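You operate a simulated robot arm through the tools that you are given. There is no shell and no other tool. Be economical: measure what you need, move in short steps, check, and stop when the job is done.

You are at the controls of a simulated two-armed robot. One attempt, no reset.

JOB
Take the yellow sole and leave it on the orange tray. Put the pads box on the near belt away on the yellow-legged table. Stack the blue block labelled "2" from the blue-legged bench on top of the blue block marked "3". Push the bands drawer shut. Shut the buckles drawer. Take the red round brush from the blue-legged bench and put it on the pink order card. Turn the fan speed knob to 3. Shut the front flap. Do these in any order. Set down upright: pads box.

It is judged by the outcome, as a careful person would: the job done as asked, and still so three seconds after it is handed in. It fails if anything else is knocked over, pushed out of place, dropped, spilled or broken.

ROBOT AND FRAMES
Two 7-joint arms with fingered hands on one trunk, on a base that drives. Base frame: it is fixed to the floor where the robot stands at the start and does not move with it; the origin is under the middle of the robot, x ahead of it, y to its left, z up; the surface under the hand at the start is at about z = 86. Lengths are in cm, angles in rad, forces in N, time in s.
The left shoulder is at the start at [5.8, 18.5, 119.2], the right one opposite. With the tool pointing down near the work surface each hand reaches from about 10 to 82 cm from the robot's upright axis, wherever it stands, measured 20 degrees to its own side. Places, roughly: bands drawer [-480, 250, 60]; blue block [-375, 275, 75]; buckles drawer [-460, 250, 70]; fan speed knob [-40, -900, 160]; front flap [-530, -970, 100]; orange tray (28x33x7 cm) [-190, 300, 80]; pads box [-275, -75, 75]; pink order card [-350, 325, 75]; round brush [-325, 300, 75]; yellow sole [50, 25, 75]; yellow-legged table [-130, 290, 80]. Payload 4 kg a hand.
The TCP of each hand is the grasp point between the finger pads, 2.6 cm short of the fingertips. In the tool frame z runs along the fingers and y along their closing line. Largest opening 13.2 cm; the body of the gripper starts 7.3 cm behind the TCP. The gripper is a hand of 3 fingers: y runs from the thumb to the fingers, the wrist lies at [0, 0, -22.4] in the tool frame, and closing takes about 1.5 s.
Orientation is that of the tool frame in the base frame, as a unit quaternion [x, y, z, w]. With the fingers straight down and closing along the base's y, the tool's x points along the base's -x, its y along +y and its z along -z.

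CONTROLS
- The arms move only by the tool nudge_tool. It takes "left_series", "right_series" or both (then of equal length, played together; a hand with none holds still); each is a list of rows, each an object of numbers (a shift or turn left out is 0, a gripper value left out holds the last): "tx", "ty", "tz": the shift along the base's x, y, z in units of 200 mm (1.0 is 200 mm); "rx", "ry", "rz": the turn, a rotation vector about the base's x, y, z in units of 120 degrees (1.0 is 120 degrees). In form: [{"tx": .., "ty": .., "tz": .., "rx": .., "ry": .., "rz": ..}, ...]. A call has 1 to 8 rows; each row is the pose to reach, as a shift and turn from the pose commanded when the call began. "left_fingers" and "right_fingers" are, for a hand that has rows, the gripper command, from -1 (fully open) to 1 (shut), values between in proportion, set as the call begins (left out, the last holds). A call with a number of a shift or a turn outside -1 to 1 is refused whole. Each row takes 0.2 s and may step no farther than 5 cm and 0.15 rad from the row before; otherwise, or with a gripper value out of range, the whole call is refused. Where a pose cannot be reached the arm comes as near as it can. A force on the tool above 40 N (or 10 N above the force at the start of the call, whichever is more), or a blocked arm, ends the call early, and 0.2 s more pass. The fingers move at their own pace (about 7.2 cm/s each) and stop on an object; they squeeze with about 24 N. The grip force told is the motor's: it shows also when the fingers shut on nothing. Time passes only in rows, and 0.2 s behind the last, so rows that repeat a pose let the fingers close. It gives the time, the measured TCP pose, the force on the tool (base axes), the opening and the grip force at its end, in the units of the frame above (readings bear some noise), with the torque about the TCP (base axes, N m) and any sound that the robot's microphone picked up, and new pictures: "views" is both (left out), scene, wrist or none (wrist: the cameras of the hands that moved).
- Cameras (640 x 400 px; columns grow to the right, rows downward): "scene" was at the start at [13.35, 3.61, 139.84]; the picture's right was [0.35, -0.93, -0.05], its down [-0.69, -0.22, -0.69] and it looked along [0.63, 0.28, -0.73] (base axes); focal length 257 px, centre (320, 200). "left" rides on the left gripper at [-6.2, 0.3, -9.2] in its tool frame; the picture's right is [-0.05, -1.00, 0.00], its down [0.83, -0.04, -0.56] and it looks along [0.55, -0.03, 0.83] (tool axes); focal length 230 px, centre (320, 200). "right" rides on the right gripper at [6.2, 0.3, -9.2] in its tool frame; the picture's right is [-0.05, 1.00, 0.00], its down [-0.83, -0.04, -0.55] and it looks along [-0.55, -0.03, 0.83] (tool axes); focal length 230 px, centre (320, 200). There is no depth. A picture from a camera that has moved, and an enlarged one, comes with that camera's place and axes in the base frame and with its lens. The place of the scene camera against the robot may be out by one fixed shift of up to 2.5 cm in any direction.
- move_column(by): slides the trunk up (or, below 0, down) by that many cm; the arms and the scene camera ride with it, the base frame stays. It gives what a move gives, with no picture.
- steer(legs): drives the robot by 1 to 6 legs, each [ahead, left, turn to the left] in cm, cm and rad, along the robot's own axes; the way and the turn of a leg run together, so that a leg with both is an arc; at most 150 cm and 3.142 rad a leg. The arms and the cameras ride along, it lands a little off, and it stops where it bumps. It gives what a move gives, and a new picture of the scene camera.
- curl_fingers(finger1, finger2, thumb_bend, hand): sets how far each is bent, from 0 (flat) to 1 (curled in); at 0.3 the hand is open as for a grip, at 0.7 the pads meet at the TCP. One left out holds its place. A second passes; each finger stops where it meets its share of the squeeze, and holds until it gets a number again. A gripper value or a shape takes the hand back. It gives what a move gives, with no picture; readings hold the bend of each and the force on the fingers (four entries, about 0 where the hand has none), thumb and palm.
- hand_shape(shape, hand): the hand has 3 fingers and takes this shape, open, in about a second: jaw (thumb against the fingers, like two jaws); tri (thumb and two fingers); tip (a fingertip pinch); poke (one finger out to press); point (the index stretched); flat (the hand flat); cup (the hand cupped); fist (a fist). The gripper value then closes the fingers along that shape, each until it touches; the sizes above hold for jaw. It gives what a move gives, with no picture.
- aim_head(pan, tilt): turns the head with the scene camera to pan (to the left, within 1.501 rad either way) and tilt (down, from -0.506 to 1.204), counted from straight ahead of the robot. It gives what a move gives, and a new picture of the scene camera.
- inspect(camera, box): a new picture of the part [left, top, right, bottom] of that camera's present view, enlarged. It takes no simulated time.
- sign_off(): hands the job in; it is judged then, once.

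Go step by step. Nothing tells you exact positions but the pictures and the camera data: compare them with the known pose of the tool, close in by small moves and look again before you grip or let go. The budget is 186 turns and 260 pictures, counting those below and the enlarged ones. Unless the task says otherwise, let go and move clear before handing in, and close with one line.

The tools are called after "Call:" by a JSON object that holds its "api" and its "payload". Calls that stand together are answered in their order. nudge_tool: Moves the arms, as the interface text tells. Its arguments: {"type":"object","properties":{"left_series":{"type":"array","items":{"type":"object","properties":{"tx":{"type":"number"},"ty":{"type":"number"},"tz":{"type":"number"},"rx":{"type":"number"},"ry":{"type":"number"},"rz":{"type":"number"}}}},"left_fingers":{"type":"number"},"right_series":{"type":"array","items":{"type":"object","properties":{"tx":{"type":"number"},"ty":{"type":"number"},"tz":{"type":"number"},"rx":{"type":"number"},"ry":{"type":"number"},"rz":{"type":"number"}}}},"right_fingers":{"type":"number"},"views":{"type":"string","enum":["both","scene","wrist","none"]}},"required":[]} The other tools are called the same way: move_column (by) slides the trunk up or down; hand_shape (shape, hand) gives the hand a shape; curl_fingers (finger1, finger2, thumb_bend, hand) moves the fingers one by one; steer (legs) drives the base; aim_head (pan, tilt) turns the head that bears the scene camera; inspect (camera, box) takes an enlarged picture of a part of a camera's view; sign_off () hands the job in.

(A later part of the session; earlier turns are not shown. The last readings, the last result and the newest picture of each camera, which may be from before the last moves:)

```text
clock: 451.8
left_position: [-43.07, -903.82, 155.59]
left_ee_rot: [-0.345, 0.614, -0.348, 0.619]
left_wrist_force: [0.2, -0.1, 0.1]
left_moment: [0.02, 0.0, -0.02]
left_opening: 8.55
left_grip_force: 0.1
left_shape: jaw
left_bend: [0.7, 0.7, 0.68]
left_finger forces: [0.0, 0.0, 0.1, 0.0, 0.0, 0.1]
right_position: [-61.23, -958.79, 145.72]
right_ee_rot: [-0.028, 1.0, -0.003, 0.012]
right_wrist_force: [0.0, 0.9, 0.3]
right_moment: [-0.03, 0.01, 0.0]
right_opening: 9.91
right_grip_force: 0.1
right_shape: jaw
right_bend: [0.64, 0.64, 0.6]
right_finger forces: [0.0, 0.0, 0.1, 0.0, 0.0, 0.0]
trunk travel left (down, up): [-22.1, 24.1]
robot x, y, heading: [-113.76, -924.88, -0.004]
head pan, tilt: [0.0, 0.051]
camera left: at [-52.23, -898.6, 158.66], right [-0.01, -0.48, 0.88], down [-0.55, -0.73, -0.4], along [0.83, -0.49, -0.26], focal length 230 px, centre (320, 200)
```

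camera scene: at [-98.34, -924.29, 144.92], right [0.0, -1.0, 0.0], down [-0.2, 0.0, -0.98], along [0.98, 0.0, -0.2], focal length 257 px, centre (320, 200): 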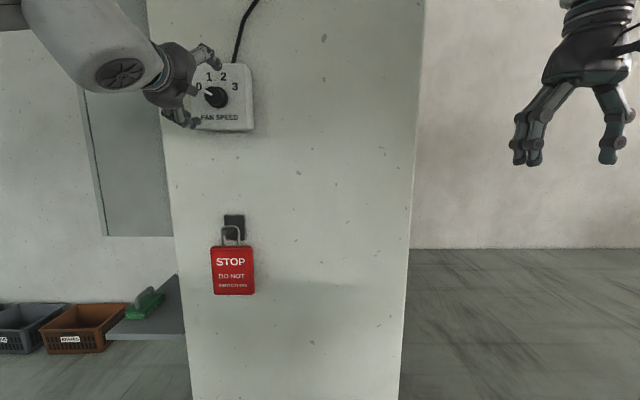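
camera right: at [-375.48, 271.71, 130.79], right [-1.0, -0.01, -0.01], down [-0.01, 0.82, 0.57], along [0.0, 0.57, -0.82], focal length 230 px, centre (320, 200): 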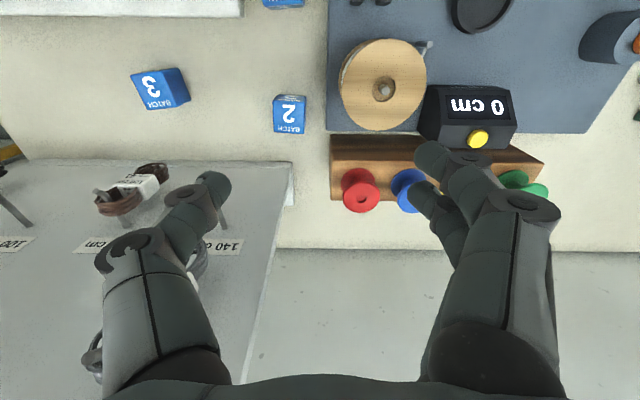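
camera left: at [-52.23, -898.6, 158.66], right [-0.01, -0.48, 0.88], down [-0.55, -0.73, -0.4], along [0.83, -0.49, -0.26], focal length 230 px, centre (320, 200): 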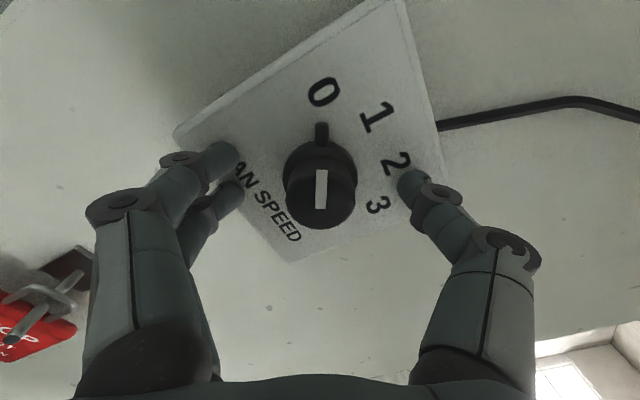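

The knob is now right between the fingers. Closing.

Call:
{"api": "nudge_tool", "payload": {"left_series": [{}, {}, {}, {}, {}, {}], "left_fingers": 1, "views": "wrist"}}

```text
clock: 453.2
left_position: [-43.25, -903.97, 155.81]
left_ee_rot: [-0.345, 0.614, -0.347, 0.619]
left_wrist_force: [-3.8, -1.0, -2.6]
left_moment: [-0.01, -0.03, -0.02]
left_opening: 3.16
left_grip_force: 24.3
left_shape: jaw
left_bend: [0.73, 0.73, 0.7]
left_finger forces: [9.6, 10.2, 0.0, 0.0, 18.2, 0.1]
right_position: [-61.32, -958.8, 145.77]
right_ee_rot: [-0.027, 1.0, -0.003, 0.012]
right_wrist_force: [-0.5, 0.9, -0.2]
right_moment: [0.02, -0.02, -0.01]
right_opening: 9.89
right_grip_force: 0.0
right_shape: jaw
right_bend: [0.64, 0.64, 0.6]
right_finger forces: [0.0, 0.1, 0.0, 0.1, 0.0, 0.0]
trunk travel left (down, up): [-22.1, 24.1]
robot x, y, heading: [-113.77, -924.73, 0.002]
head pan, tilt: [0.0, 0.051]
camera left: at [-52.35, -898.66, 158.73], right [-0.01, -0.48, 0.88], down [-0.55, -0.73, -0.4], along [0.83, -0.49, -0.26], focal length 230 px, centre (320, 200)
```

left: 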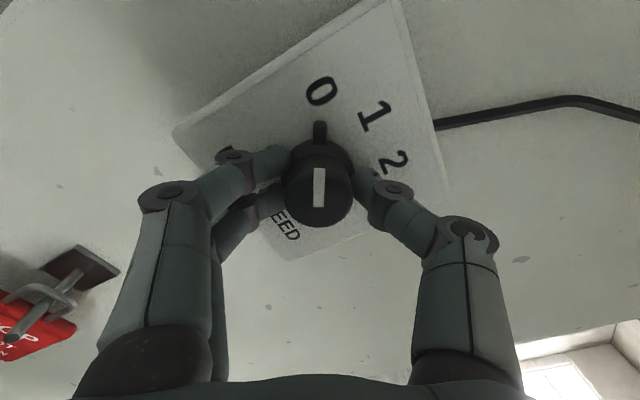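

Firm grip on both sides. Turning clockwise, first half.

Call:
{"api": "nudge_tool", "payload": {"left_series": [{"rx": 0.06}, {"rx": 0.125}, {"rx": 0.19}, {"rx": 0.255}, {"rx": 0.32}, {"rx": 0.385}, {"rx": 0.45}, {"rx": 0.5}], "views": "wrist"}}

```text
clock: 455.0
left_position: [-43.21, -904.14, 155.85]
left_ee_rot: [0.012, 0.705, 0.008, 0.709]
left_wrist_force: [-4.7, -0.5, -4.2]
left_moment: [0.01, 0.08, -0.18]
left_opening: 3.16
left_grip_force: 23.9
left_shape: jaw
left_bend: [0.73, 0.73, 0.7]
left_finger forces: [8.7, 10.3, 0.0, 0.1, 19.9, 0.0]
right_position: [-61.23, -958.77, 145.71]
right_ee_rot: [-0.028, 1.0, -0.003, 0.013]
right_wrist_force: [0.4, 0.3, -0.9]
right_moment: [0.02, -0.02, 0.0]
right_opening: 9.91
right_grip_force: 0.1
right_shape: jaw
right_bend: [0.64, 0.64, 0.6]
right_finger forces: [0.1, 0.0, 0.0, 0.0, 0.0, 0.0]
trunk travel left (down, up): [-22.1, 24.1]
robot x, y, heading: [-113.4, -924.8, -0.003]
head pan, tilt: [0.0, 0.051]
camera left: at [-52.36, -903.89, 161.99], right [-0.01, -1.0, 0.03], down [-0.55, -0.02, -0.83], along [0.83, -0.02, -0.55], focal length 230 px, centre (320, 200)
```

left: 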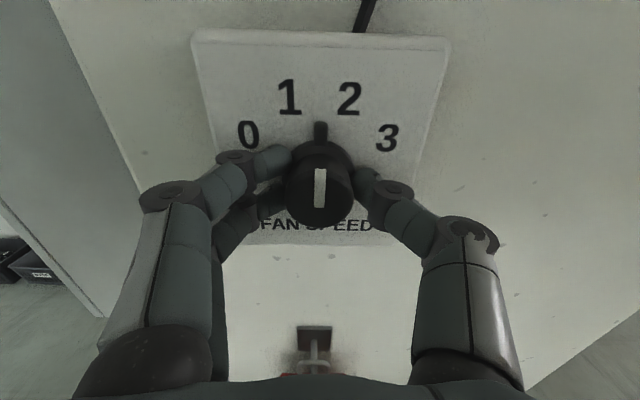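

The knob turns with the hand, now midway between 1 and 2. Continuing 60° more to 3.

Call:
{"api": "nudge_tool", "payload": {"left_series": [{"rx": 0.06}, {"rx": 0.125}, {"rx": 0.19}, {"rx": 0.255}, {"rx": 0.32}, {"rx": 0.385}, {"rx": 0.45}, {"rx": 0.505}], "views": "wrist"}}

```text
clock: 456.8
left_position: [-43.5, -904.04, 155.97]
left_ee_rot: [0.367, 0.605, 0.362, 0.607]
left_wrist_force: [-9.0, -2.0, -2.6]
left_moment: [-0.32, -0.09, 0.08]
left_opening: 2.97
left_grip_force: 23.9
left_shape: jaw
left_bend: [0.74, 0.74, 0.7]
left_finger forces: [9.4, 11.4, 0.0, 0.1, 21.6, 0.0]
right_position: [-61.38, -958.81, 145.8]
right_ee_rot: [-0.028, 1.0, -0.003, 0.012]
right_wrist_force: [0.2, 1.1, -0.3]
right_moment: [0.04, -0.01, -0.01]
right_opening: 9.92
right_grip_force: 0.0
right_shape: jaw
right_bend: [0.64, 0.64, 0.6]
right_finger forces: [0.0, 0.0, 0.0, 0.1, 0.1, 0.0]
trunk travel left (down, up): [-22.1, 24.1]
robot x, y, heading: [-114.31, -924.77, -0.002]
head pan, tilt: [0.0, 0.051]
camera left: at [-52.55, -909.29, 159.23], right [-0.01, -0.51, -0.86], down [-0.55, 0.72, -0.43], along [0.83, 0.47, -0.29], focal length 230 px, centre (320, 200)
```

left: 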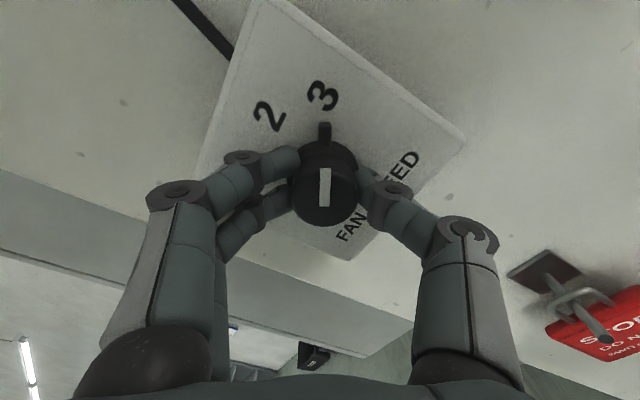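

The pointer is on 3. Releasing and withdrawing straight back, then checking.

Call:
{"api": "nudge_tool", "payload": {"left_series": [{}, {}, {}, {}, {}, {}], "left_fingers": -0.3, "views": "none"}}

Call:
{"api": "nudge_tool", "payload": {"left_series": [{"tx": -0.15}, {"tx": -0.35}, {"tx": -0.55}, {"tx": -0.7}], "views": "wrist"}}

```text
clock: 458.2
left_position: [-43.16, -903.89, 155.68]
left_ee_rot: [0.367, 0.606, 0.361, 0.606]
left_wrist_force: [0.0, 0.3, 0.2]
left_moment: [-0.01, -0.01, 0.0]
left_opening: 8.57
left_grip_force: 0.0
left_shape: jaw
left_bend: [0.7, 0.7, 0.68]
left_finger forces: [0.0, 0.0, 0.0, 0.1, 0.0, 0.0]
right_position: [-61.2, -958.83, 145.68]
right_ee_rot: [-0.027, 1.0, -0.003, 0.011]
right_wrist_force: [0.3, -0.5, -0.5]
right_moment: [0.01, 0.01, 0.02]
right_opening: 9.91
right_grip_force: 0.2
right_shape: jaw
right_bend: [0.64, 0.64, 0.6]
right_finger forces: [0.0, 0.0, 0.0, 0.0, 0.0, 0.0]
trunk travel left (down, up): [-22.1, 24.1]
robot x, y, heading: [-113.85, -924.56, -0.003]
head pan, tilt: [0.0, 0.051]
```

```text
clock: 459.2
left_position: [-57.2, -903.9, 155.67]
left_ee_rot: [0.367, 0.606, 0.361, 0.607]
left_wrist_force: [0.0, 0.0, -1.1]
left_moment: [0.01, 0.04, 0.04]
left_opening: 8.57
left_grip_force: 0.1
left_shape: jaw
left_bend: [0.7, 0.7, 0.68]
left_finger forces: [0.0, 0.0, 0.1, 0.0, 0.0, 0.1]
right_position: [-61.33, -958.81, 145.88]
right_ee_rot: [-0.028, 1.0, -0.004, 0.012]
right_wrist_force: [-1.3, -0.1, -0.5]
right_moment: [-0.01, -0.02, -0.01]
right_opening: 9.91
right_grip_force: 0.1
right_shape: jaw
right_bend: [0.64, 0.64, 0.6]
right_finger forces: [0.0, 0.0, 0.0, 0.0, 0.0, 0.0]
trunk travel left (down, up): [-22.1, 24.1]
robot x, y, heading: [-113.85, -924.69, -0.007]
head pan, tilt: [0.0, 0.051]
camera left: at [-66.37, -909.19, 159.02], right [-0.01, -0.52, -0.86], down [-0.55, 0.72, -0.43], along [0.83, 0.47, -0.29], focal length 230 px, centre (320, 200)
```

left: 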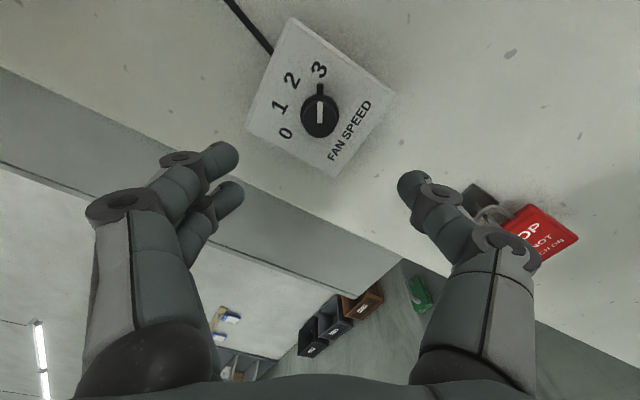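

Fan knob is at 3. Now the front flap at about [-530, -970]: I'll back off, turn around and look for a way there.

Call:
{"api": "steer", "payload": {"legs": [[-40, 0, 0], [0, 0, 3.14]]}}

Call:
{"api": "aim_head", "payload": {"pan": 0.0, "tilt": 0.2}}

```text
clock: 469.0
left_position: [-210.78, -946.03, 155.67]
left_ee_rot: [0.608, -0.364, -0.605, 0.364]
left_wrist_force: [-0.3, -0.3, 0.6]
left_moment: [-0.01, -0.01, 0.03]
left_opening: 8.53
left_grip_force: 0.1
left_shape: jaw
left_bend: [0.7, 0.7, 0.68]
left_finger forces: [0.1, 0.0, 0.1, 0.1, 0.1, 0.0]
right_position: [-207.18, -891.23, 145.67]
right_ee_rot: [0.999, 0.032, -0.012, -0.003]
right_wrist_force: [0.2, 0.2, 0.1]
right_moment: [0.01, -0.03, 0.02]
right_opening: 9.89
right_grip_force: 0.0
right_shape: jaw
right_bend: [0.64, 0.64, 0.6]
right_finger forces: [0.0, 0.0, 0.0, 0.1, 0.0, 0.0]
trunk travel left (down, up): [-22.1, 24.1]
robot x, y, heading: [-154.24, -924.72, -3.136]
head pan, tilt: [0.0, 0.051]
camera scene: at [-173.16, -924.3, 144.88], right [0.0, 1.0, 0.0], down [0.2, 0.0, -0.98], along [-0.98, 0.0, -0.2], focal length 257 px, centre (320, 200)
```

scene: 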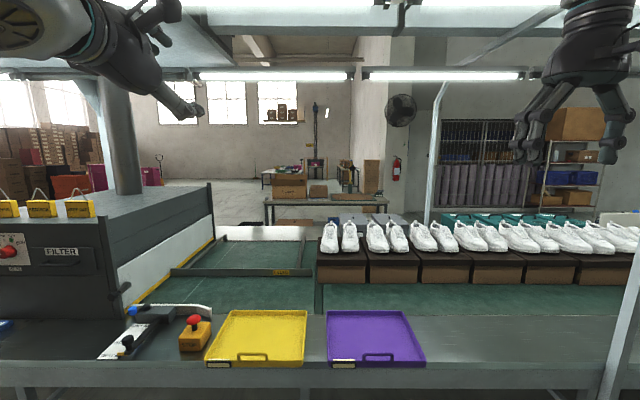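

```text
clock: 469.7
left_position: [-210.73, -946.05, 155.6]
left_ee_rot: [0.607, -0.365, -0.605, 0.364]
left_wrist_force: [0.0, 0.1, -0.4]
left_moment: [-0.02, -0.01, 0.01]
left_opening: 8.57
left_grip_force: 0.1
left_shape: jaw
left_bend: [0.7, 0.7, 0.68]
left_finger forces: [0.1, 0.0, 0.0, 0.0, 0.1, 0.1]
right_position: [-207.14, -891.16, 145.81]
right_ee_rot: [0.999, 0.033, -0.013, -0.004]
right_wrist_force: [0.0, 0.1, 0.3]
right_moment: [-0.04, 0.0, -0.01]
right_opening: 9.88
right_grip_force: 0.1
right_shape: jaw
right_bend: [0.64, 0.64, 0.6]
right_finger forces: [0.0, 0.0, 0.2, 0.1, 0.1, 0.0]
trunk travel left (down, up): [-22.1, 24.1]
robot x, y, heading: [-154.49, -924.71, -3.138]
head pan, tilt: [0.0, 0.201]
camera scene: at [-173.16, -924.3, 143.48], right [0.0, 1.0, 0.0], down [0.34, 0.0, -0.94], along [-0.94, 0.0, -0.34], focal length 257 px, centre (320, 200)
```

scene: 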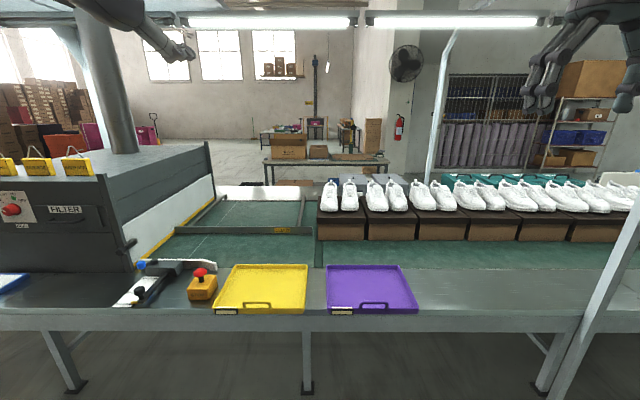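

Call:
{"api": "inspect", "payload": {"camera": "scene", "box": [240, 40, 420, 195]}}

Call:
{"api": "aim_head", "payload": {"pan": 1.2, "tilt": 0.2}}

```text
2.58 times, centred on (330, 118) of scene
camera zoom: at [-173.16, -924.3, 143.48], right [0.0, 1.0, 0.0], down [0.34, 0.0, -0.94], along [-0.94, 0.0, -0.34], focal length 662 px, centre (294, 413)
```

zoom: 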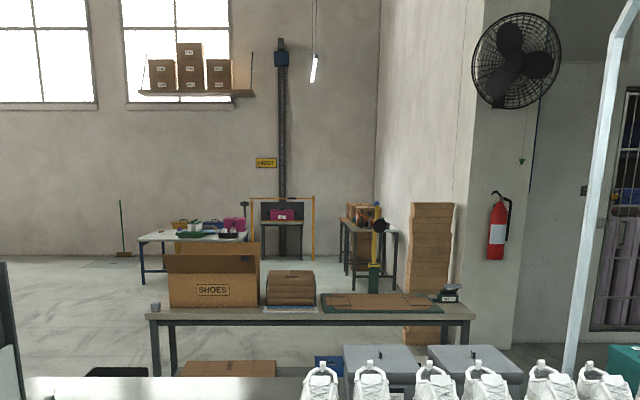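

```text
clock: 471.1
left_position: [-210.91, -946.01, 155.7]
left_ee_rot: [0.608, -0.364, -0.604, 0.365]
left_wrist_force: [0.4, 0.5, -0.4]
left_moment: [-0.02, -0.04, -0.01]
left_opening: 8.54
left_grip_force: 0.0
left_shape: jaw
left_bend: [0.7, 0.7, 0.68]
left_finger forces: [0.0, 0.0, 0.0, 0.1, 0.0, 0.1]
right_position: [-207.14, -891.16, 145.72]
right_ee_rot: [0.999, 0.032, -0.013, -0.004]
right_wrist_force: [0.2, -0.4, 0.5]
right_moment: [0.04, -0.01, 0.01]
right_opening: 9.9
right_grip_force: 0.1
right_shape: jaw
right_bend: [0.64, 0.64, 0.6]
right_finger forces: [0.0, 0.0, 0.1, 0.0, 0.0, 0.0]
trunk travel left (down, up): [-22.1, 24.1]
robot x, y, heading: [-154.24, -925.04, -3.139]
head pan, tilt: [1.201, 0.201]
camera scene: at [-167.25, -932.96, 144.36], right [-0.92, 0.36, -0.14], down [0.22, 0.19, -0.96], along [-0.32, -0.91, -0.25], focal length 257 px, centre (320, 200)
```

scene: 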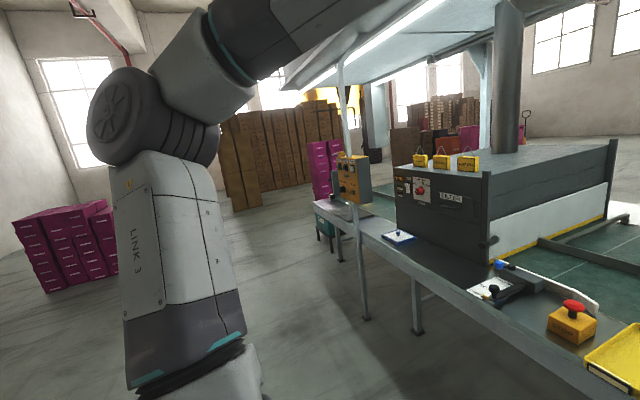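

The flap belongs to the "SHOES" carton on the packing table across the belt. The belt ends near y ≈ -1170, so I'll go around that end.

Call:
{"api": "steer", "payload": {"legs": [[15, 0, 0], [-15, 150, 0], [0, 150, 0]]}}

Call:
{"api": "aim_head", "payload": {"pan": 0.0, "tilt": 0.25}}

```text
refused: leg 2 is longer than a leg can be; nothing moved
```

```text
clock: 472.5
left_position: [-210.87, -945.96, 155.69]
left_ee_rot: [0.608, -0.364, -0.605, 0.364]
left_wrist_force: [0.1, 0.3, 0.1]
left_moment: [-0.01, 0.02, -0.03]
left_opening: 8.54
left_grip_force: 0.1
left_shape: jaw
left_bend: [0.7, 0.7, 0.68]
left_finger forces: [0.0, 0.0, 0.0, 0.0, 0.0, 0.1]
right_position: [-207.02, -891.18, 145.76]
right_ee_rot: [0.999, 0.032, -0.013, -0.003]
right_wrist_force: [-0.3, 0.3, 0.4]
right_moment: [-0.01, -0.02, -0.02]
right_opening: 9.9
right_grip_force: 0.1
right_shape: jaw
right_bend: [0.64, 0.64, 0.6]
right_finger forces: [0.1, 0.1, 0.0, 0.0, 0.0, 0.0]
trunk travel left (down, up): [-22.1, 24.1]
robot x, y, heading: [-154.02, -924.52, -3.139]
head pan, tilt: [0.0, 0.25]
camera scene: at [-173.11, -924.31, 143.03], right [0.0, 1.0, 0.0], down [0.39, 0.0, -0.92], along [-0.92, 0.0, -0.39], focal length 257 px, centre (320, 200)
```

scene: 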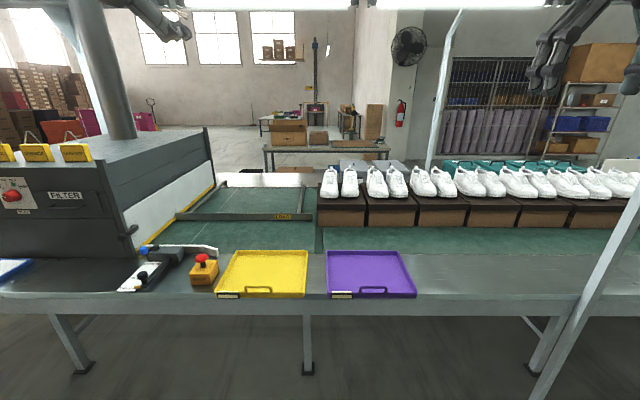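

Call:
{"api": "steer", "payload": {"legs": [[0, 150, 0], [0, 150, 0]]}}

```text
clock: 486.8
left_position: [-217.66, -1238.54, 155.49]
left_ee_rot: [-0.597, 0.382, 0.614, -0.347]
left_wrist_force: [-0.3, 0.1, 0.0]
left_moment: [0.0, -0.02, 0.01]
left_opening: 8.55
left_grip_force: 0.0
left_shape: jaw
left_bend: [0.7, 0.7, 0.68]
left_finger forces: [0.0, 0.1, 0.0, 0.0, 0.1, 0.0]
right_position: [-210.77, -1184.18, 145.86]
right_ee_rot: [1.0, 0.004, -0.012, -0.004]
right_wrist_force: [0.7, 0.5, 0.0]
right_moment: [-0.02, -0.02, -0.02]
right_opening: 9.87
right_grip_force: 0.0
right_shape: jaw
right_bend: [0.64, 0.64, 0.6]
right_finger forces: [0.0, 0.0, 0.0, 0.0, 0.0, 0.0]
trunk travel left (down, up): [-22.1, 24.1]
robot x, y, heading: [-159.84, -1220.71, 3.087]
head pan, tilt: [0.0, 0.25]
camera scene: at [-178.72, -1219.22, 143.03], right [0.05, 1.0, 0.0], down [0.39, -0.02, -0.92], along [-0.92, 0.05, -0.39], focal length 257 px, centre (320, 200)
```

scene: 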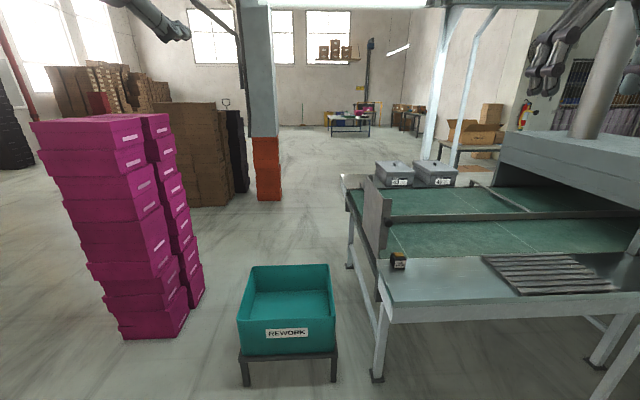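

Call:
{"api": "inspect", "payload": {"camera": "scene", "box": [400, 80, 540, 190]}}

Call:
{"api": "steer", "payload": {"legs": [[0, 90, 0.055], [0, 95, 0]]}}

```text
3.64 times, centred on (470, 135) of scene
camera zoom: at [-178.72, -1219.22, 143.03], right [0.05, 1.0, 0.0], down [0.39, -0.02, -0.92], along [-0.92, 0.05, -0.39], focal length 933 px, centre (-226, 436)
```

zoom: 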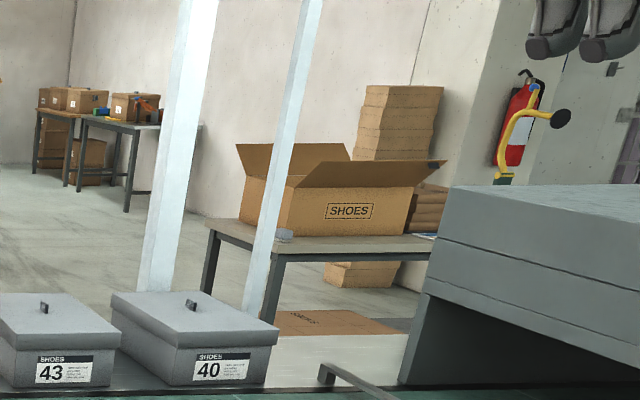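

```text
clock: 496.1
left_position: [-217.9, -1427.3, 155.66]
left_ee_rot: [0.61, -0.36, -0.602, 0.368]
left_wrist_force: [-0.5, 0.0, -0.3]
left_moment: [0.01, 0.01, 0.01]
left_opening: 8.55
left_grip_force: 0.1
left_shape: jaw
left_bend: [0.7, 0.7, 0.68]
left_finger forces: [0.0, 0.1, 0.0, 0.0, 0.0, 0.0]
right_position: [-215.13, -1372.32, 145.8]
right_ee_rot: [0.999, 0.041, -0.013, -0.003]
right_wrist_force: [0.0, 0.7, 0.2]
right_moment: [0.01, 0.02, 0.03]
right_opening: 9.9
right_grip_force: 0.0
right_shape: jaw
right_bend: [0.64, 0.64, 0.6]
right_finger forces: [0.0, 0.0, 0.0, 0.1, 0.0, 0.0]
trunk travel left (down, up): [-22.1, 24.1]
robot x, y, heading: [-161.52, -1405.13, -3.115]
head pan, tilt: [0.0, 0.25]
camera scene: at [-180.55, -1404.93, 143.03], right [-0.02, 1.0, 0.0], down [0.39, 0.01, -0.92], along [-0.92, -0.02, -0.39], focal length 257 px, centre (320, 200)
```

scene: 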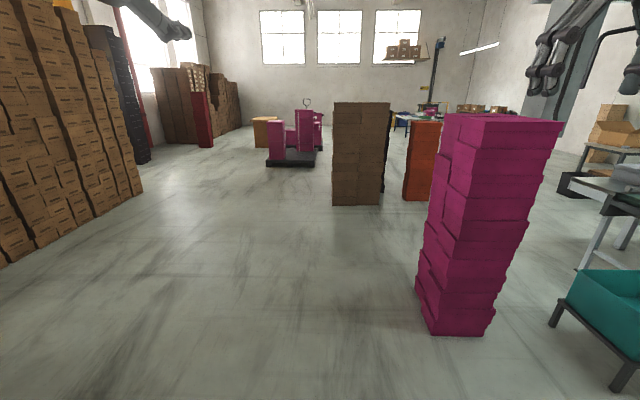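

The carton on the packing table has its front (SHOES) flap standing up; it needs folding inward. The way around is clear: past the pink stack, then up the corridor between belt and packing table.

Call:
{"api": "steer", "payload": {"legs": [[150, 0, -0.026], [118, 0, 0], [0, -130, 0]]}}

Call:
{"api": "aim_head", "payload": {"pan": -0.9, "tilt": 0.3}}

```text
clock: 515.2
left_position: [-483.2, -1295.53, 155.65]
left_ee_rot: [-0.6, 0.377, 0.612, -0.351]
left_wrist_force: [0.1, 0.2, 0.8]
left_moment: [0.0, 0.01, 0.01]
left_opening: 8.57
left_grip_force: 0.0
left_shape: jaw
left_bend: [0.7, 0.7, 0.68]
left_finger forces: [0.0, 0.1, 0.0, 0.0, 0.1, 0.1]
right_position: [-477.14, -1240.88, 145.78]
right_ee_rot: [1.0, 0.011, -0.012, -0.004]
right_wrist_force: [-0.1, 0.2, -0.5]
right_moment: [-0.03, -0.02, 0.01]
right_opening: 9.89
right_grip_force: 0.1
right_shape: jaw
right_bend: [0.64, 0.64, 0.6]
right_finger forces: [0.1, 0.0, 0.1, 0.0, 0.0, 0.0]
trunk travel left (down, up): [-22.1, 24.1]
robot x, y, heading: [-425.81, -1276.8, 3.104]
head pan, tilt: [0.0, 0.25]
camera scene: at [-444.56, -1275.55, 143.03], right [0.04, 1.0, 0.0], down [0.39, -0.01, -0.92], along [-0.92, 0.03, -0.39], focal length 257 px, centre (320, 200)
```

scene: 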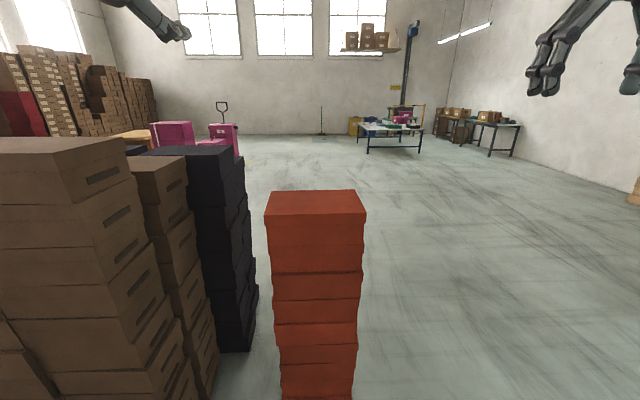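

```text
clock: 516.4
left_position: [-483.07, -1295.6, 155.63]
left_ee_rot: [-0.6, 0.378, 0.612, -0.351]
left_wrist_force: [0.0, 0.0, -1.4]
left_moment: [0.04, -0.02, -0.02]
left_opening: 8.55
left_grip_force: 0.0
left_shape: jaw
left_bend: [0.7, 0.7, 0.68]
left_finger forces: [0.0, 0.0, 0.1, 0.0, 0.0, 0.1]
right_position: [-477.21, -1240.86, 145.77]
right_ee_rot: [1.0, 0.011, -0.012, -0.003]
right_wrist_force: [-0.5, 0.2, -0.3]
right_moment: [0.02, -0.02, 0.01]
right_opening: 9.9
right_grip_force: 0.0
right_shape: jaw
right_bend: [0.64, 0.64, 0.6]
right_finger forces: [0.1, 0.0, 0.1, 0.0, 0.0, 0.0]
trunk travel left (down, up): [-22.1, 24.1]
robot x, y, heading: [-425.55, -1276.59, 3.103]
head pan, tilt: [-0.901, 0.3]
camera scene: at [-440.72, -1268.35, 143.08], right [0.8, 0.59, 0.12], down [0.31, -0.24, -0.92], along [-0.51, 0.77, -0.38], focal length 257 px, centre (320, 200)
```

scene: 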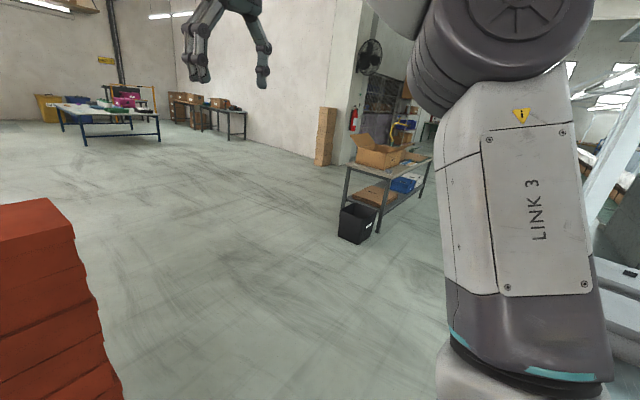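

The carton's front side faces +x with the table edge near x ≈ -525. I'll strafe up the corridor to y ≈ -975.

Call:
{"api": "steer", "payload": {"legs": [[16, 0, 0.037], [0, -150, 0], [0, -145, 0]]}}

Call:
{"api": "aim_head", "payload": {"pan": 0.0, "tilt": 0.4}}

```text
clock: 531.7
left_position: [-501.62, -1000.48, 155.52]
left_ee_rot: [0.608, -0.364, -0.604, 0.365]
left_wrist_force: [0.2, 0.1, -0.4]
left_moment: [-0.02, 0.0, -0.04]
left_opening: 8.55
left_grip_force: 0.2
left_shape: jaw
left_bend: [0.7, 0.7, 0.68]
left_finger forces: [0.1, 0.1, 0.0, 0.0, 0.0, 0.1]
right_position: [-498.05, -945.37, 145.75]
right_ee_rot: [0.999, 0.033, -0.013, -0.003]
right_wrist_force: [0.9, -0.4, -1.2]
right_moment: [0.04, 0.02, 0.01]
right_opening: 9.88
right_grip_force: 0.1
right_shape: jaw
right_bend: [0.64, 0.64, 0.6]
right_finger forces: [0.0, 0.0, 0.0, 0.0, 0.0, 0.0]
trunk travel left (down, up): [-22.1, 24.1]
robot x, y, heading: [-445.33, -978.59, -3.131]
head pan, tilt: [-0.901, 0.3]
camera scene: at [-460.39, -971.21, 143.09], right [0.77, 0.63, 0.12], down [0.33, -0.23, -0.92], along [-0.55, 0.75, -0.38], focal length 257 px, centre (320, 200)
```

scene: 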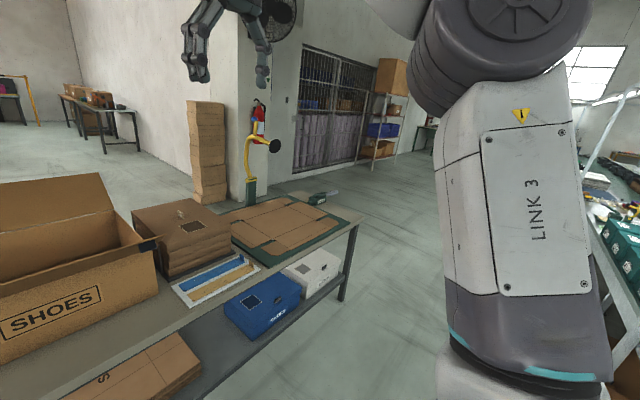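

```text
clock: 532.9
left_position: [-501.61, -1000.44, 155.77]
left_ee_rot: [0.608, -0.363, -0.605, 0.364]
left_wrist_force: [0.1, -0.1, -0.8]
left_moment: [0.02, 0.01, 0.04]
left_opening: 8.56
left_grip_force: 0.0
left_shape: jaw
left_bend: [0.7, 0.7, 0.68]
left_finger forces: [0.1, 0.1, 0.1, 0.1, 0.0, 0.0]
right_position: [-497.95, -945.43, 145.78]
right_ee_rot: [0.999, 0.034, -0.012, -0.003]
right_wrist_force: [-0.6, -0.5, 0.6]
right_moment: [0.02, 0.0, -0.01]
right_opening: 9.89
right_grip_force: 0.1
right_shape: jaw
right_bend: [0.64, 0.64, 0.6]
right_finger forces: [0.0, 0.1, 0.0, 0.0, 0.0, 0.0]
trunk travel left (down, up): [-22.1, 24.1]
robot x, y, heading: [-445.27, -978.85, -3.136]
head pan, tilt: [0.0, 0.4]
camera scene: at [-463.63, -978.52, 141.65], right [-0.01, 1.0, 0.0], down [0.52, 0.0, -0.85], along [-0.85, -0.01, -0.52], focal length 257 px, centre (320, 200)
```

scene: 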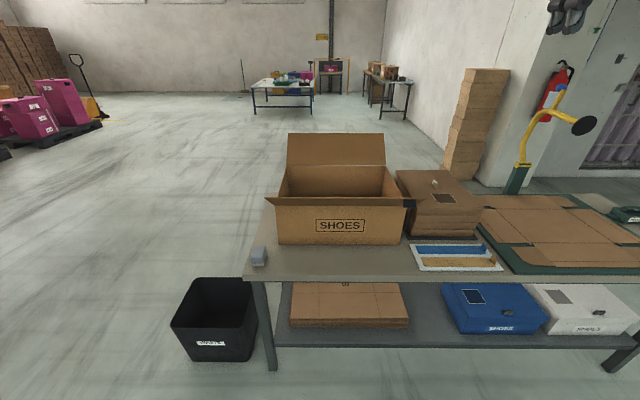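

The front flap's outer edge is at about [-531, -972, 101], hinged at [-542, 91], tilted outward. I'll bring the left hand, fingers closed and pointing forward-down, in under it and sweep it up and over. First orient and lower the hand.

Call:
{"api": "steer", "payload": {"legs": [[0, -28, -0.003]]}}

Call:
{"api": "nudge_tool", "payload": {"left_series": [{"rx": 0.065, "tz": -0.11}, {"rx": 0.13, "tz": -0.22}, {"rx": 0.195, "tz": -0.34}, {"rx": 0.26, "tz": -0.46}, {"rx": 0.325, "tz": -0.58}, {"rx": 0.39, "tz": -0.7}, {"rx": 0.455, "tz": -0.82}, {"rx": 0.517, "tz": -0.94}], "left_fingers": 1, "views": "none"}}

Call:
{"api": "nudge_tool", "payload": {"left_series": [{"ry": -0.05, "tz": -0.16}, {"ry": -0.1, "tz": -0.32}, {"ry": -0.15, "tz": -0.48}, {"ry": -0.16, "tz": -0.64}, {"ry": -0.16, "tz": -0.8}, {"ry": -0.16, "tz": -0.95}], "views": "scene"}}

```text
clock: 534.9
left_position: [-501.81, -972.94, 155.65]
left_ee_rot: [0.608, -0.364, -0.605, 0.363]
left_wrist_force: [0.2, -0.4, -0.1]
left_moment: [0.01, 0.0, -0.03]
left_opening: 8.55
left_grip_force: 0.1
left_shape: jaw
left_bend: [0.7, 0.7, 0.68]
left_finger forces: [0.0, 0.0, 0.0, 0.1, 0.0, 0.0]
right_position: [-497.98, -918.06, 145.7]
right_ee_rot: [0.999, 0.031, -0.012, -0.003]
right_wrist_force: [-0.3, 0.2, -0.4]
right_moment: [0.0, 0.0, -0.01]
right_opening: 9.88
right_grip_force: 0.0
right_shape: jaw
right_bend: [0.64, 0.64, 0.6]
right_finger forces: [0.1, 0.0, 0.1, 0.1, 0.0, 0.1]
trunk travel left (down, up): [-22.1, 24.1]
robot x, y, heading: [-445.22, -951.85, -3.139]
head pan, tilt: [0.0, 0.4]
camera scene: at [-463.76, -951.22, 141.65], right [0.0, 1.0, 0.0], down [0.52, 0.0, -0.85], along [-0.85, 0.0, -0.52], focal length 257 px, centre (320, 200)
```

scene: 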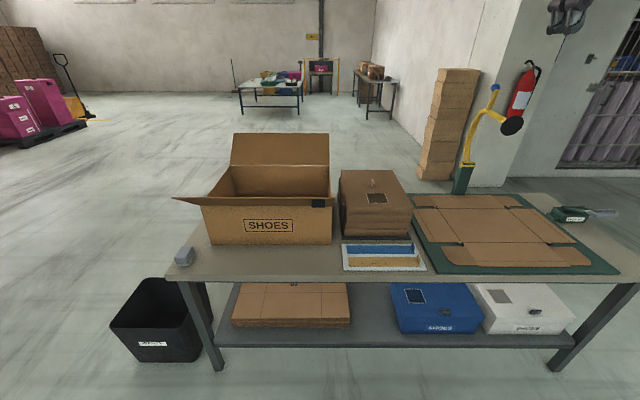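

```text
clock: 536.6
left_position: [-501.96, -972.76, 136.91]
left_ee_rot: [0.707, 0.0, -0.707, -0.003]
left_wrist_force: [-1.0, -0.3, 0.1]
left_moment: [0.0, 0.01, 0.0]
left_opening: 0.0
left_grip_force: 23.7
left_shape: jaw
left_bend: [0.63, 0.63, 0.66]
left_finger forces: [0.0, 0.0, 0.0, 0.0, 0.1, 0.1]
right_position: [-498.11, -917.9, 145.78]
right_ee_rot: [0.999, 0.031, -0.011, -0.004]
right_wrist_force: [-0.4, -0.7, 0.1]
right_moment: [0.0, -0.03, -0.01]
right_opening: 9.88
right_grip_force: 0.0
right_shape: jaw
right_bend: [0.64, 0.64, 0.6]
right_finger forces: [0.1, 0.1, 0.0, 0.0, 0.0, 0.1]
trunk travel left (down, up): [-22.1, 24.1]
robot x, y, heading: [-445.18, -951.54, -3.145]
head pan, tilt: [0.0, 0.4]
```

```text
clock: 538.0
left_position: [-501.95, -972.78, 117.9]
left_ee_rot: [0.816, -0.001, -0.578, -0.002]
left_wrist_force: [-0.3, -0.1, 0.0]
left_moment: [0.02, 0.04, 0.03]
left_opening: 0.0
left_grip_force: 24.4
left_shape: jaw
left_bend: [0.63, 0.63, 0.66]
left_finger forces: [0.0, 0.0, 0.0, 0.0, 0.0, 0.1]
right_position: [-498.06, -917.86, 145.72]
right_ee_rot: [0.999, 0.031, -0.012, -0.004]
right_wrist_force: [0.2, -0.1, 0.2]
right_moment: [0.0, -0.01, 0.0]
right_opening: 9.89
right_grip_force: 0.1
right_shape: jaw
right_bend: [0.64, 0.64, 0.6]
right_finger forces: [0.0, 0.0, 0.0, 0.0, 0.0, 0.0]
trunk travel left (down, up): [-22.1, 24.1]
robot x, y, heading: [-445.15, -951.76, -3.138]
head pan, tilt: [0.0, 0.4]
camera scene: at [-463.84, -951.14, 141.64], right [0.0, 1.0, 0.0], down [0.52, 0.0, -0.85], along [-0.85, 0.0, -0.52], focal length 257 px, centre (320, 200)
```

scene: 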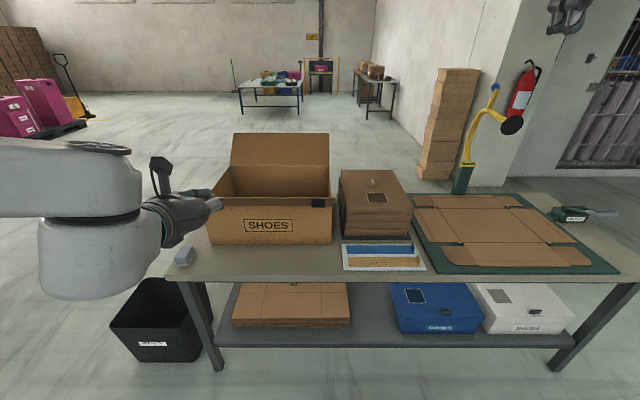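

Hand oriented. Lowering it to z ≈ 94.5, then driving ahead so the fingertips slip under the flap.

Call:
{"api": "nudge_tool", "payload": {"left_series": [{"tz": -0.2}, {"tz": -0.4}, {"tz": -0.6}, {"tz": -0.8}, {"tz": -1.0}], "views": "none"}}

Call:
{"api": "nudge_tool", "payload": {"left_series": [{"tz": -0.1}, {"tz": -0.175}], "views": "none"}}

Call:
{"api": "steer", "payload": {"legs": [[27, 0, 0]]}}

```text
clock: 539.2
left_position: [-501.82, -972.72, 98.94]
left_ee_rot: [0.816, 0.0, -0.577, 0.0]
left_wrist_force: [1.1, 0.7, 1.0]
left_moment: [-0.01, -0.03, 0.02]
left_opening: 0.02
left_grip_force: 24.0
left_shape: jaw
left_bend: [0.63, 0.63, 0.66]
left_finger forces: [0.0, 0.1, 0.1, 0.0, 0.0, 0.0]
left hand out of reach, approached as far as the arm can: row 5
right_position: [-498.05, -917.47, 145.67]
right_ee_rot: [0.999, 0.031, -0.012, -0.002]
right_wrist_force: [-0.3, 0.5, 0.4]
right_moment: [-0.05, 0.0, -0.02]
right_opening: 9.9
right_grip_force: 0.1
right_shape: jaw
right_bend: [0.64, 0.64, 0.6]
right_finger forces: [0.0, 0.0, 0.0, 0.0, 0.1, 0.0]
trunk travel left (down, up): [-22.1, 24.1]
robot x, y, heading: [-445.54, -951.59, -3.14]
head pan, tilt: [0.0, 0.4]
```

```text
clock: 539.9
left_position: [-501.73, -972.85, 99.01]
left_ee_rot: [0.817, 0.001, -0.577, 0.0]
left_wrist_force: [0.2, 0.1, -0.1]
left_moment: [0.03, -0.01, 0.02]
left_opening: 0.0
left_grip_force: 24.7
left_shape: jaw
left_bend: [0.63, 0.63, 0.66]
left_finger forces: [0.0, 0.1, 0.0, 0.1, 0.0, 0.0]
left hand out of reach, approached as far as the arm can: row 1, 2
right_position: [-498.01, -917.75, 145.67]
right_ee_rot: [0.999, 0.032, -0.012, -0.003]
right_wrist_force: [1.2, 0.2, -0.6]
right_moment: [0.0, -0.03, 0.0]
right_opening: 9.89
right_grip_force: 0.0
right_shape: jaw
right_bend: [0.64, 0.64, 0.6]
right_finger forces: [0.1, 0.1, 0.0, 0.1, 0.0, 0.0]
trunk travel left (down, up): [-22.1, 24.1]
robot x, y, heading: [-445.31, -951.37, -3.136]
head pan, tilt: [0.0, 0.4]
```

```text
clock: 541.8
left_position: [-529.3, -973.04, 99.05]
left_ee_rot: [0.816, 0.001, -0.578, -0.001]
left_wrist_force: [0.3, 0.3, -0.4]
left_moment: [-0.02, 0.01, 0.01]
left_opening: 0.0
left_grip_force: 24.1
left_shape: jaw
left_bend: [0.63, 0.63, 0.66]
left_finger forces: [0.1, 0.1, 0.0, 0.0, 0.1, 0.0]
right_position: [-525.49, -918.08, 145.79]
right_ee_rot: [0.999, 0.032, -0.013, -0.004]
right_wrist_force: [-1.1, -0.2, 0.4]
right_moment: [0.0, 0.02, 0.0]
right_opening: 9.91
right_grip_force: 0.0
right_shape: jaw
right_bend: [0.64, 0.64, 0.6]
right_finger forces: [0.0, 0.0, 0.0, 0.0, 0.0, 0.0]
trunk travel left (down, up): [-22.1, 24.1]
robot x, y, heading: [-472.89, -951.73, -3.141]
head pan, tilt: [0.0, 0.4]
camera scene: at [-491.27, -951.22, 141.68], right [0.0, 1.0, 0.0], down [0.52, 0.0, -0.85], along [-0.85, 0.0, -0.52], focal length 257 px, centre (320, 200)
```

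scene: 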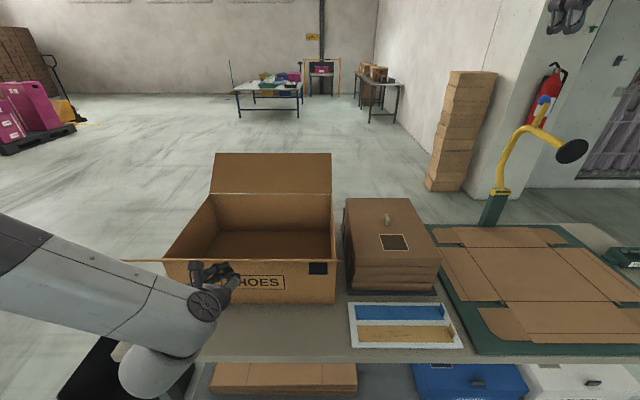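

Call:
{"api": "inspect", "payload": {"camera": "scene", "box": [110, 200, 350, 350]}}

Call:
{"api": "inspect", "payload": {"camera": "left", "box": [0, 0, 640, 400]}}

```text
2.67 times, centred on (230, 275) of scene
camera zoom: at [-491.27, -951.22, 141.68], right [0.0, 1.0, 0.0], down [0.52, 0.0, -0.85], along [-0.85, 0.0, -0.52], focal length 684 px, centre (560, 0)
```

zoom: 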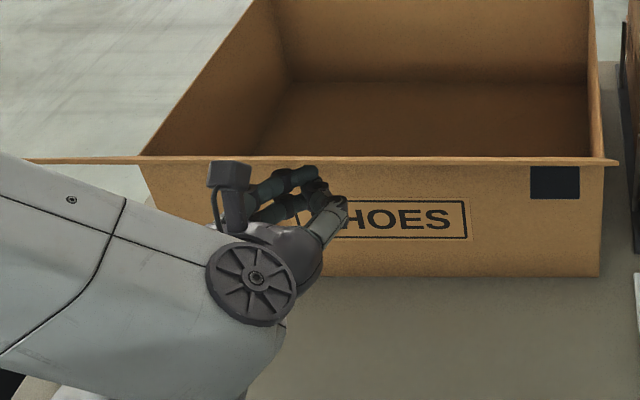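

```text
1.00 times, centred on (320, 200) of left (not enlarged: the box is as wide or as high as the picture)
camera zoom: at [-522.47, -973.47, 108.04], right [-0.02, 1.0, 0.05], down [0.8, 0.05, -0.6], along [-0.6, 0.03, -0.8], focal length 230 px, centre (320, 200)
```

zoom: 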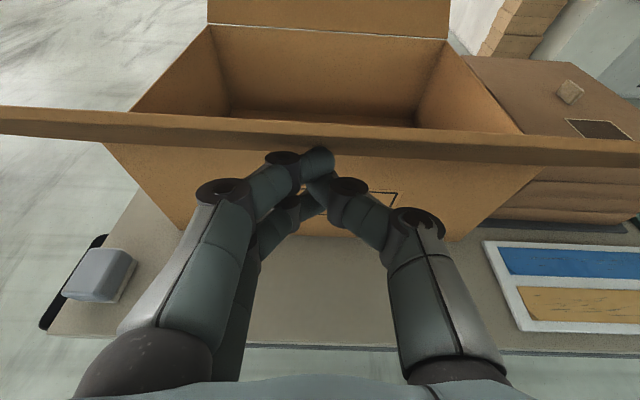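

Fingertips are against the flap's outer/under side. Sweeping up and over along an arc, first to just past vertical.

Call:
{"api": "nudge_tool", "payload": {"left_series": [{"tx": -0.12, "tz": 0.07}, {"tx": -0.25, "tz": 0.13}, {"tx": -0.38, "tz": 0.18}, {"tx": -0.52, "tz": 0.2}, {"tx": -0.66, "tz": 0.17}, {"tx": -0.8, "tz": 0.1}], "views": "both"}}

```text
clock: 543.2
left_position: [-545.51, -973.08, 100.99]
left_ee_rot: [0.816, 0.0, -0.577, -0.001]
left_wrist_force: [0.1, 0.2, 0.1]
left_moment: [0.03, -0.04, -0.05]
left_opening: 0.01
left_grip_force: 23.8
left_shape: jaw
left_bend: [0.63, 0.63, 0.66]
left_finger forces: [0.0, 0.0, 0.0, 0.1, 0.1, 0.0]
right_position: [-525.88, -918.1, 145.61]
right_ee_rot: [0.999, 0.031, -0.012, -0.003]
right_wrist_force: [-0.3, 0.3, 0.2]
right_moment: [0.01, 0.0, 0.01]
right_opening: 9.91
right_grip_force: 0.1
right_shape: jaw
right_bend: [0.64, 0.64, 0.6]
right_finger forces: [0.1, 0.0, 0.0, 0.0, 0.0, 0.1]
trunk travel left (down, up): [-22.1, 24.1]
robot x, y, heading: [-472.53, -951.46, -3.138]
head pan, tilt: [0.0, 0.4]
camera scene: at [-491.52, -951.21, 141.62], right [0.0, 1.0, 0.0], down [0.52, 0.0, -0.85], along [-0.85, 0.0, -0.52], focal length 257 px, centre (320, 200)
camera left: at [-538.71, -973.44, 109.99], right [-0.02, 1.0, 0.05], down [0.8, 0.05, -0.6], along [-0.6, 0.03, -0.8], focal length 230 px, centre (320, 200)
```

scene: 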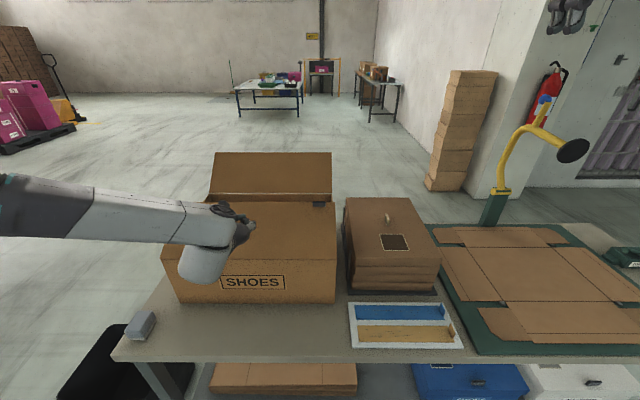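
left: 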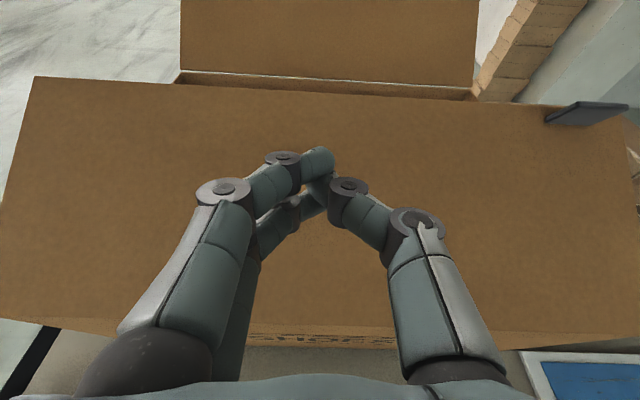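

The flap has gone over. I'll press it down until it's closed.

Call:
{"api": "nudge_tool", "payload": {"left_series": [{"tx": -0.1, "tz": -0.05}, {"tx": -0.2, "tz": -0.12}, {"tx": -0.25, "tz": -0.2}, {"tx": -0.28, "tz": -0.27}, {"tx": -0.28, "tz": -0.32}], "views": "both"}}

```text
clock: 544.4
left_position: [-551.09, -973.09, 94.93]
left_ee_rot: [0.819, 0.002, -0.573, 0.001]
left_wrist_force: [-0.3, -0.6, -0.6]
left_moment: [-0.01, 0.0, -0.02]
left_opening: 0.0
left_grip_force: 23.8
left_shape: jaw
left_bend: [0.63, 0.63, 0.66]
left_finger forces: [0.0, 0.1, 0.0, 0.0, 0.0, 0.0]
left hand out of reach, approached as far as the arm can: row 5
right_position: [-525.67, -918.07, 145.72]
right_ee_rot: [0.999, 0.032, -0.013, -0.004]
right_wrist_force: [-0.2, 0.6, -0.1]
right_moment: [0.01, 0.0, 0.0]
right_opening: 9.88
right_grip_force: 0.1
right_shape: jaw
right_bend: [0.64, 0.64, 0.6]
right_finger forces: [0.0, 0.1, 0.1, 0.0, 0.0, 0.0]
trunk travel left (down, up): [-22.1, 24.1]
robot x, y, heading: [-472.65, -951.59, -3.139]
head pan, tilt: [0.0, 0.4]
camera scene: at [-491.38, -951.23, 141.65], right [0.0, 1.0, 0.0], down [0.52, 0.0, -0.85], along [-0.85, 0.0, -0.52], focal length 257 px, centre (320, 200)
camera left: at [-544.38, -973.42, 103.97], right [-0.02, 1.0, 0.05], down [0.81, 0.05, -0.59], along [-0.59, 0.03, -0.81], focal length 230 px, centre (320, 200)
```

scene: 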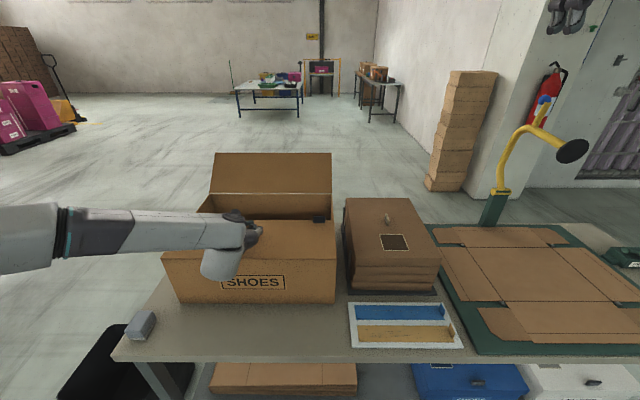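
left: 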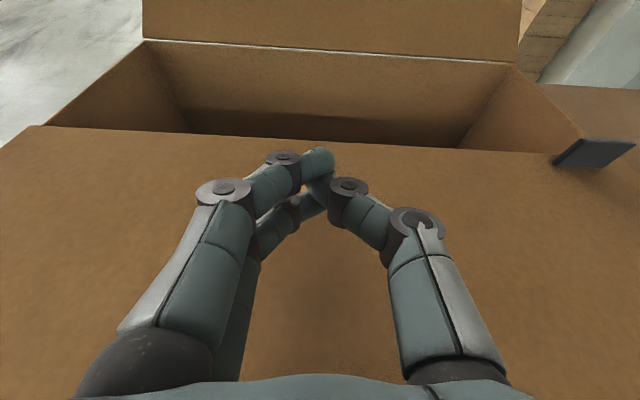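

Nearly flat; about 2–3 cm of lift remains at the tip. I'll lower the trunk 3 cm to press it home.

Call:
{"api": "move_column", "payload": {"by": -2.5}}

Call:
{"api": "nudge_tool", "payload": {"left_series": [{"tz": -0.03}, {"tz": -0.06}, {"tz": -0.09}, {"tz": -0.12}], "views": "both"}}

```text
clock: 544.9
left_position: [-551.93, -973.39, 93.74]
left_ee_rot: [0.815, 0.008, -0.579, 0.004]
left_wrist_force: [4.9, -0.3, 18.4]
left_moment: [0.07, 0.27, 0.04]
left_opening: 0.02
left_grip_force: 24.0
left_shape: jaw
left_bend: [0.64, 0.7, 0.67]
left_finger forces: [0.1, 31.0, 0.1, 0.0, 0.1, 0.0]
right_position: [-526.78, -918.2, 143.17]
right_ee_rot: [0.999, 0.034, -0.003, -0.003]
right_wrist_force: [-1.2, -0.3, -0.4]
right_moment: [-0.01, -0.03, 0.0]
right_opening: 9.88
right_grip_force: 0.1
right_shape: jaw
right_bend: [0.64, 0.64, 0.6]
right_finger forces: [0.0, 0.0, 0.1, 0.1, 0.0, 0.0]
trunk travel left (down, up): [-20.6, 25.6]
robot x, y, heading: [-472.65, -951.72, -3.14]
head pan, tilt: [0.0, 0.4]
stopped: the force on the tool passed its limit at 51 N (the readings are from after the stop); the commanded pose is now the measured one
```

```text
clock: 545.9
left_position: [-551.89, -973.36, 93.72]
left_ee_rot: [0.816, 0.008, -0.578, 0.006]
left_wrist_force: [-4.7, -2.5, 34.8]
left_moment: [0.14, 0.68, 0.11]
left_opening: 0.01
left_grip_force: 23.9
left_shape: jaw
left_bend: [0.64, 0.68, 0.67]
left_finger forces: [0.0, 46.2, 0.0, 0.0, 0.0, 0.0]
left hand out of reach, approached as far as the arm can: row 2, 3, 4
right_position: [-526.41, -918.07, 143.35]
right_ee_rot: [0.999, 0.033, -0.007, -0.002]
right_wrist_force: [-0.2, -0.5, 0.9]
right_moment: [-0.01, -0.02, -0.02]
right_opening: 9.89
right_grip_force: 0.1
right_shape: jaw
right_bend: [0.64, 0.64, 0.6]
right_finger forces: [0.0, 0.0, 0.0, 0.0, 0.0, 0.0]
trunk travel left (down, up): [-20.6, 25.6]
robot x, y, heading: [-472.97, -951.71, -3.137]
head pan, tilt: [0.0, 0.4]
camera scene: at [-491.99, -951.16, 139.83], right [-0.01, 1.0, 0.0], down [0.54, 0.0, -0.84], along [-0.84, 0.0, -0.54], focal length 257 px, centre (320, 200)
camera left: at [-545.06, -973.58, 102.66], right [-0.04, 1.0, 0.05], down [0.8, 0.06, -0.6], along [-0.6, 0.02, -0.8], focal length 230 px, centre (320, 200)
```

scene: 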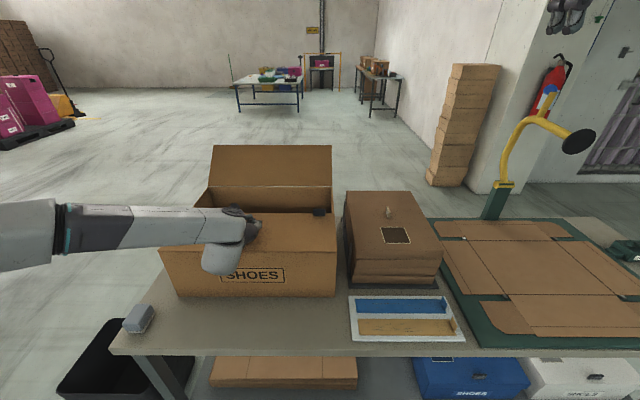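
left: 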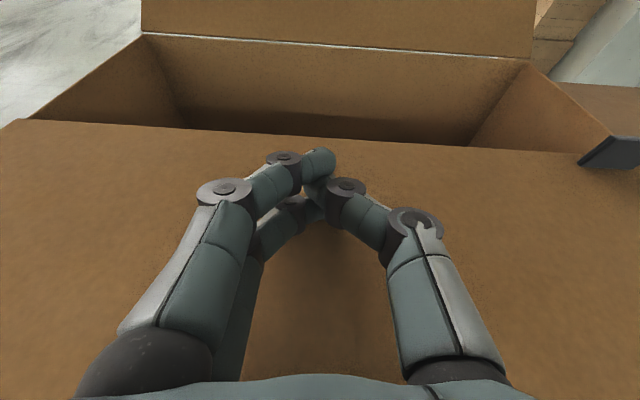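

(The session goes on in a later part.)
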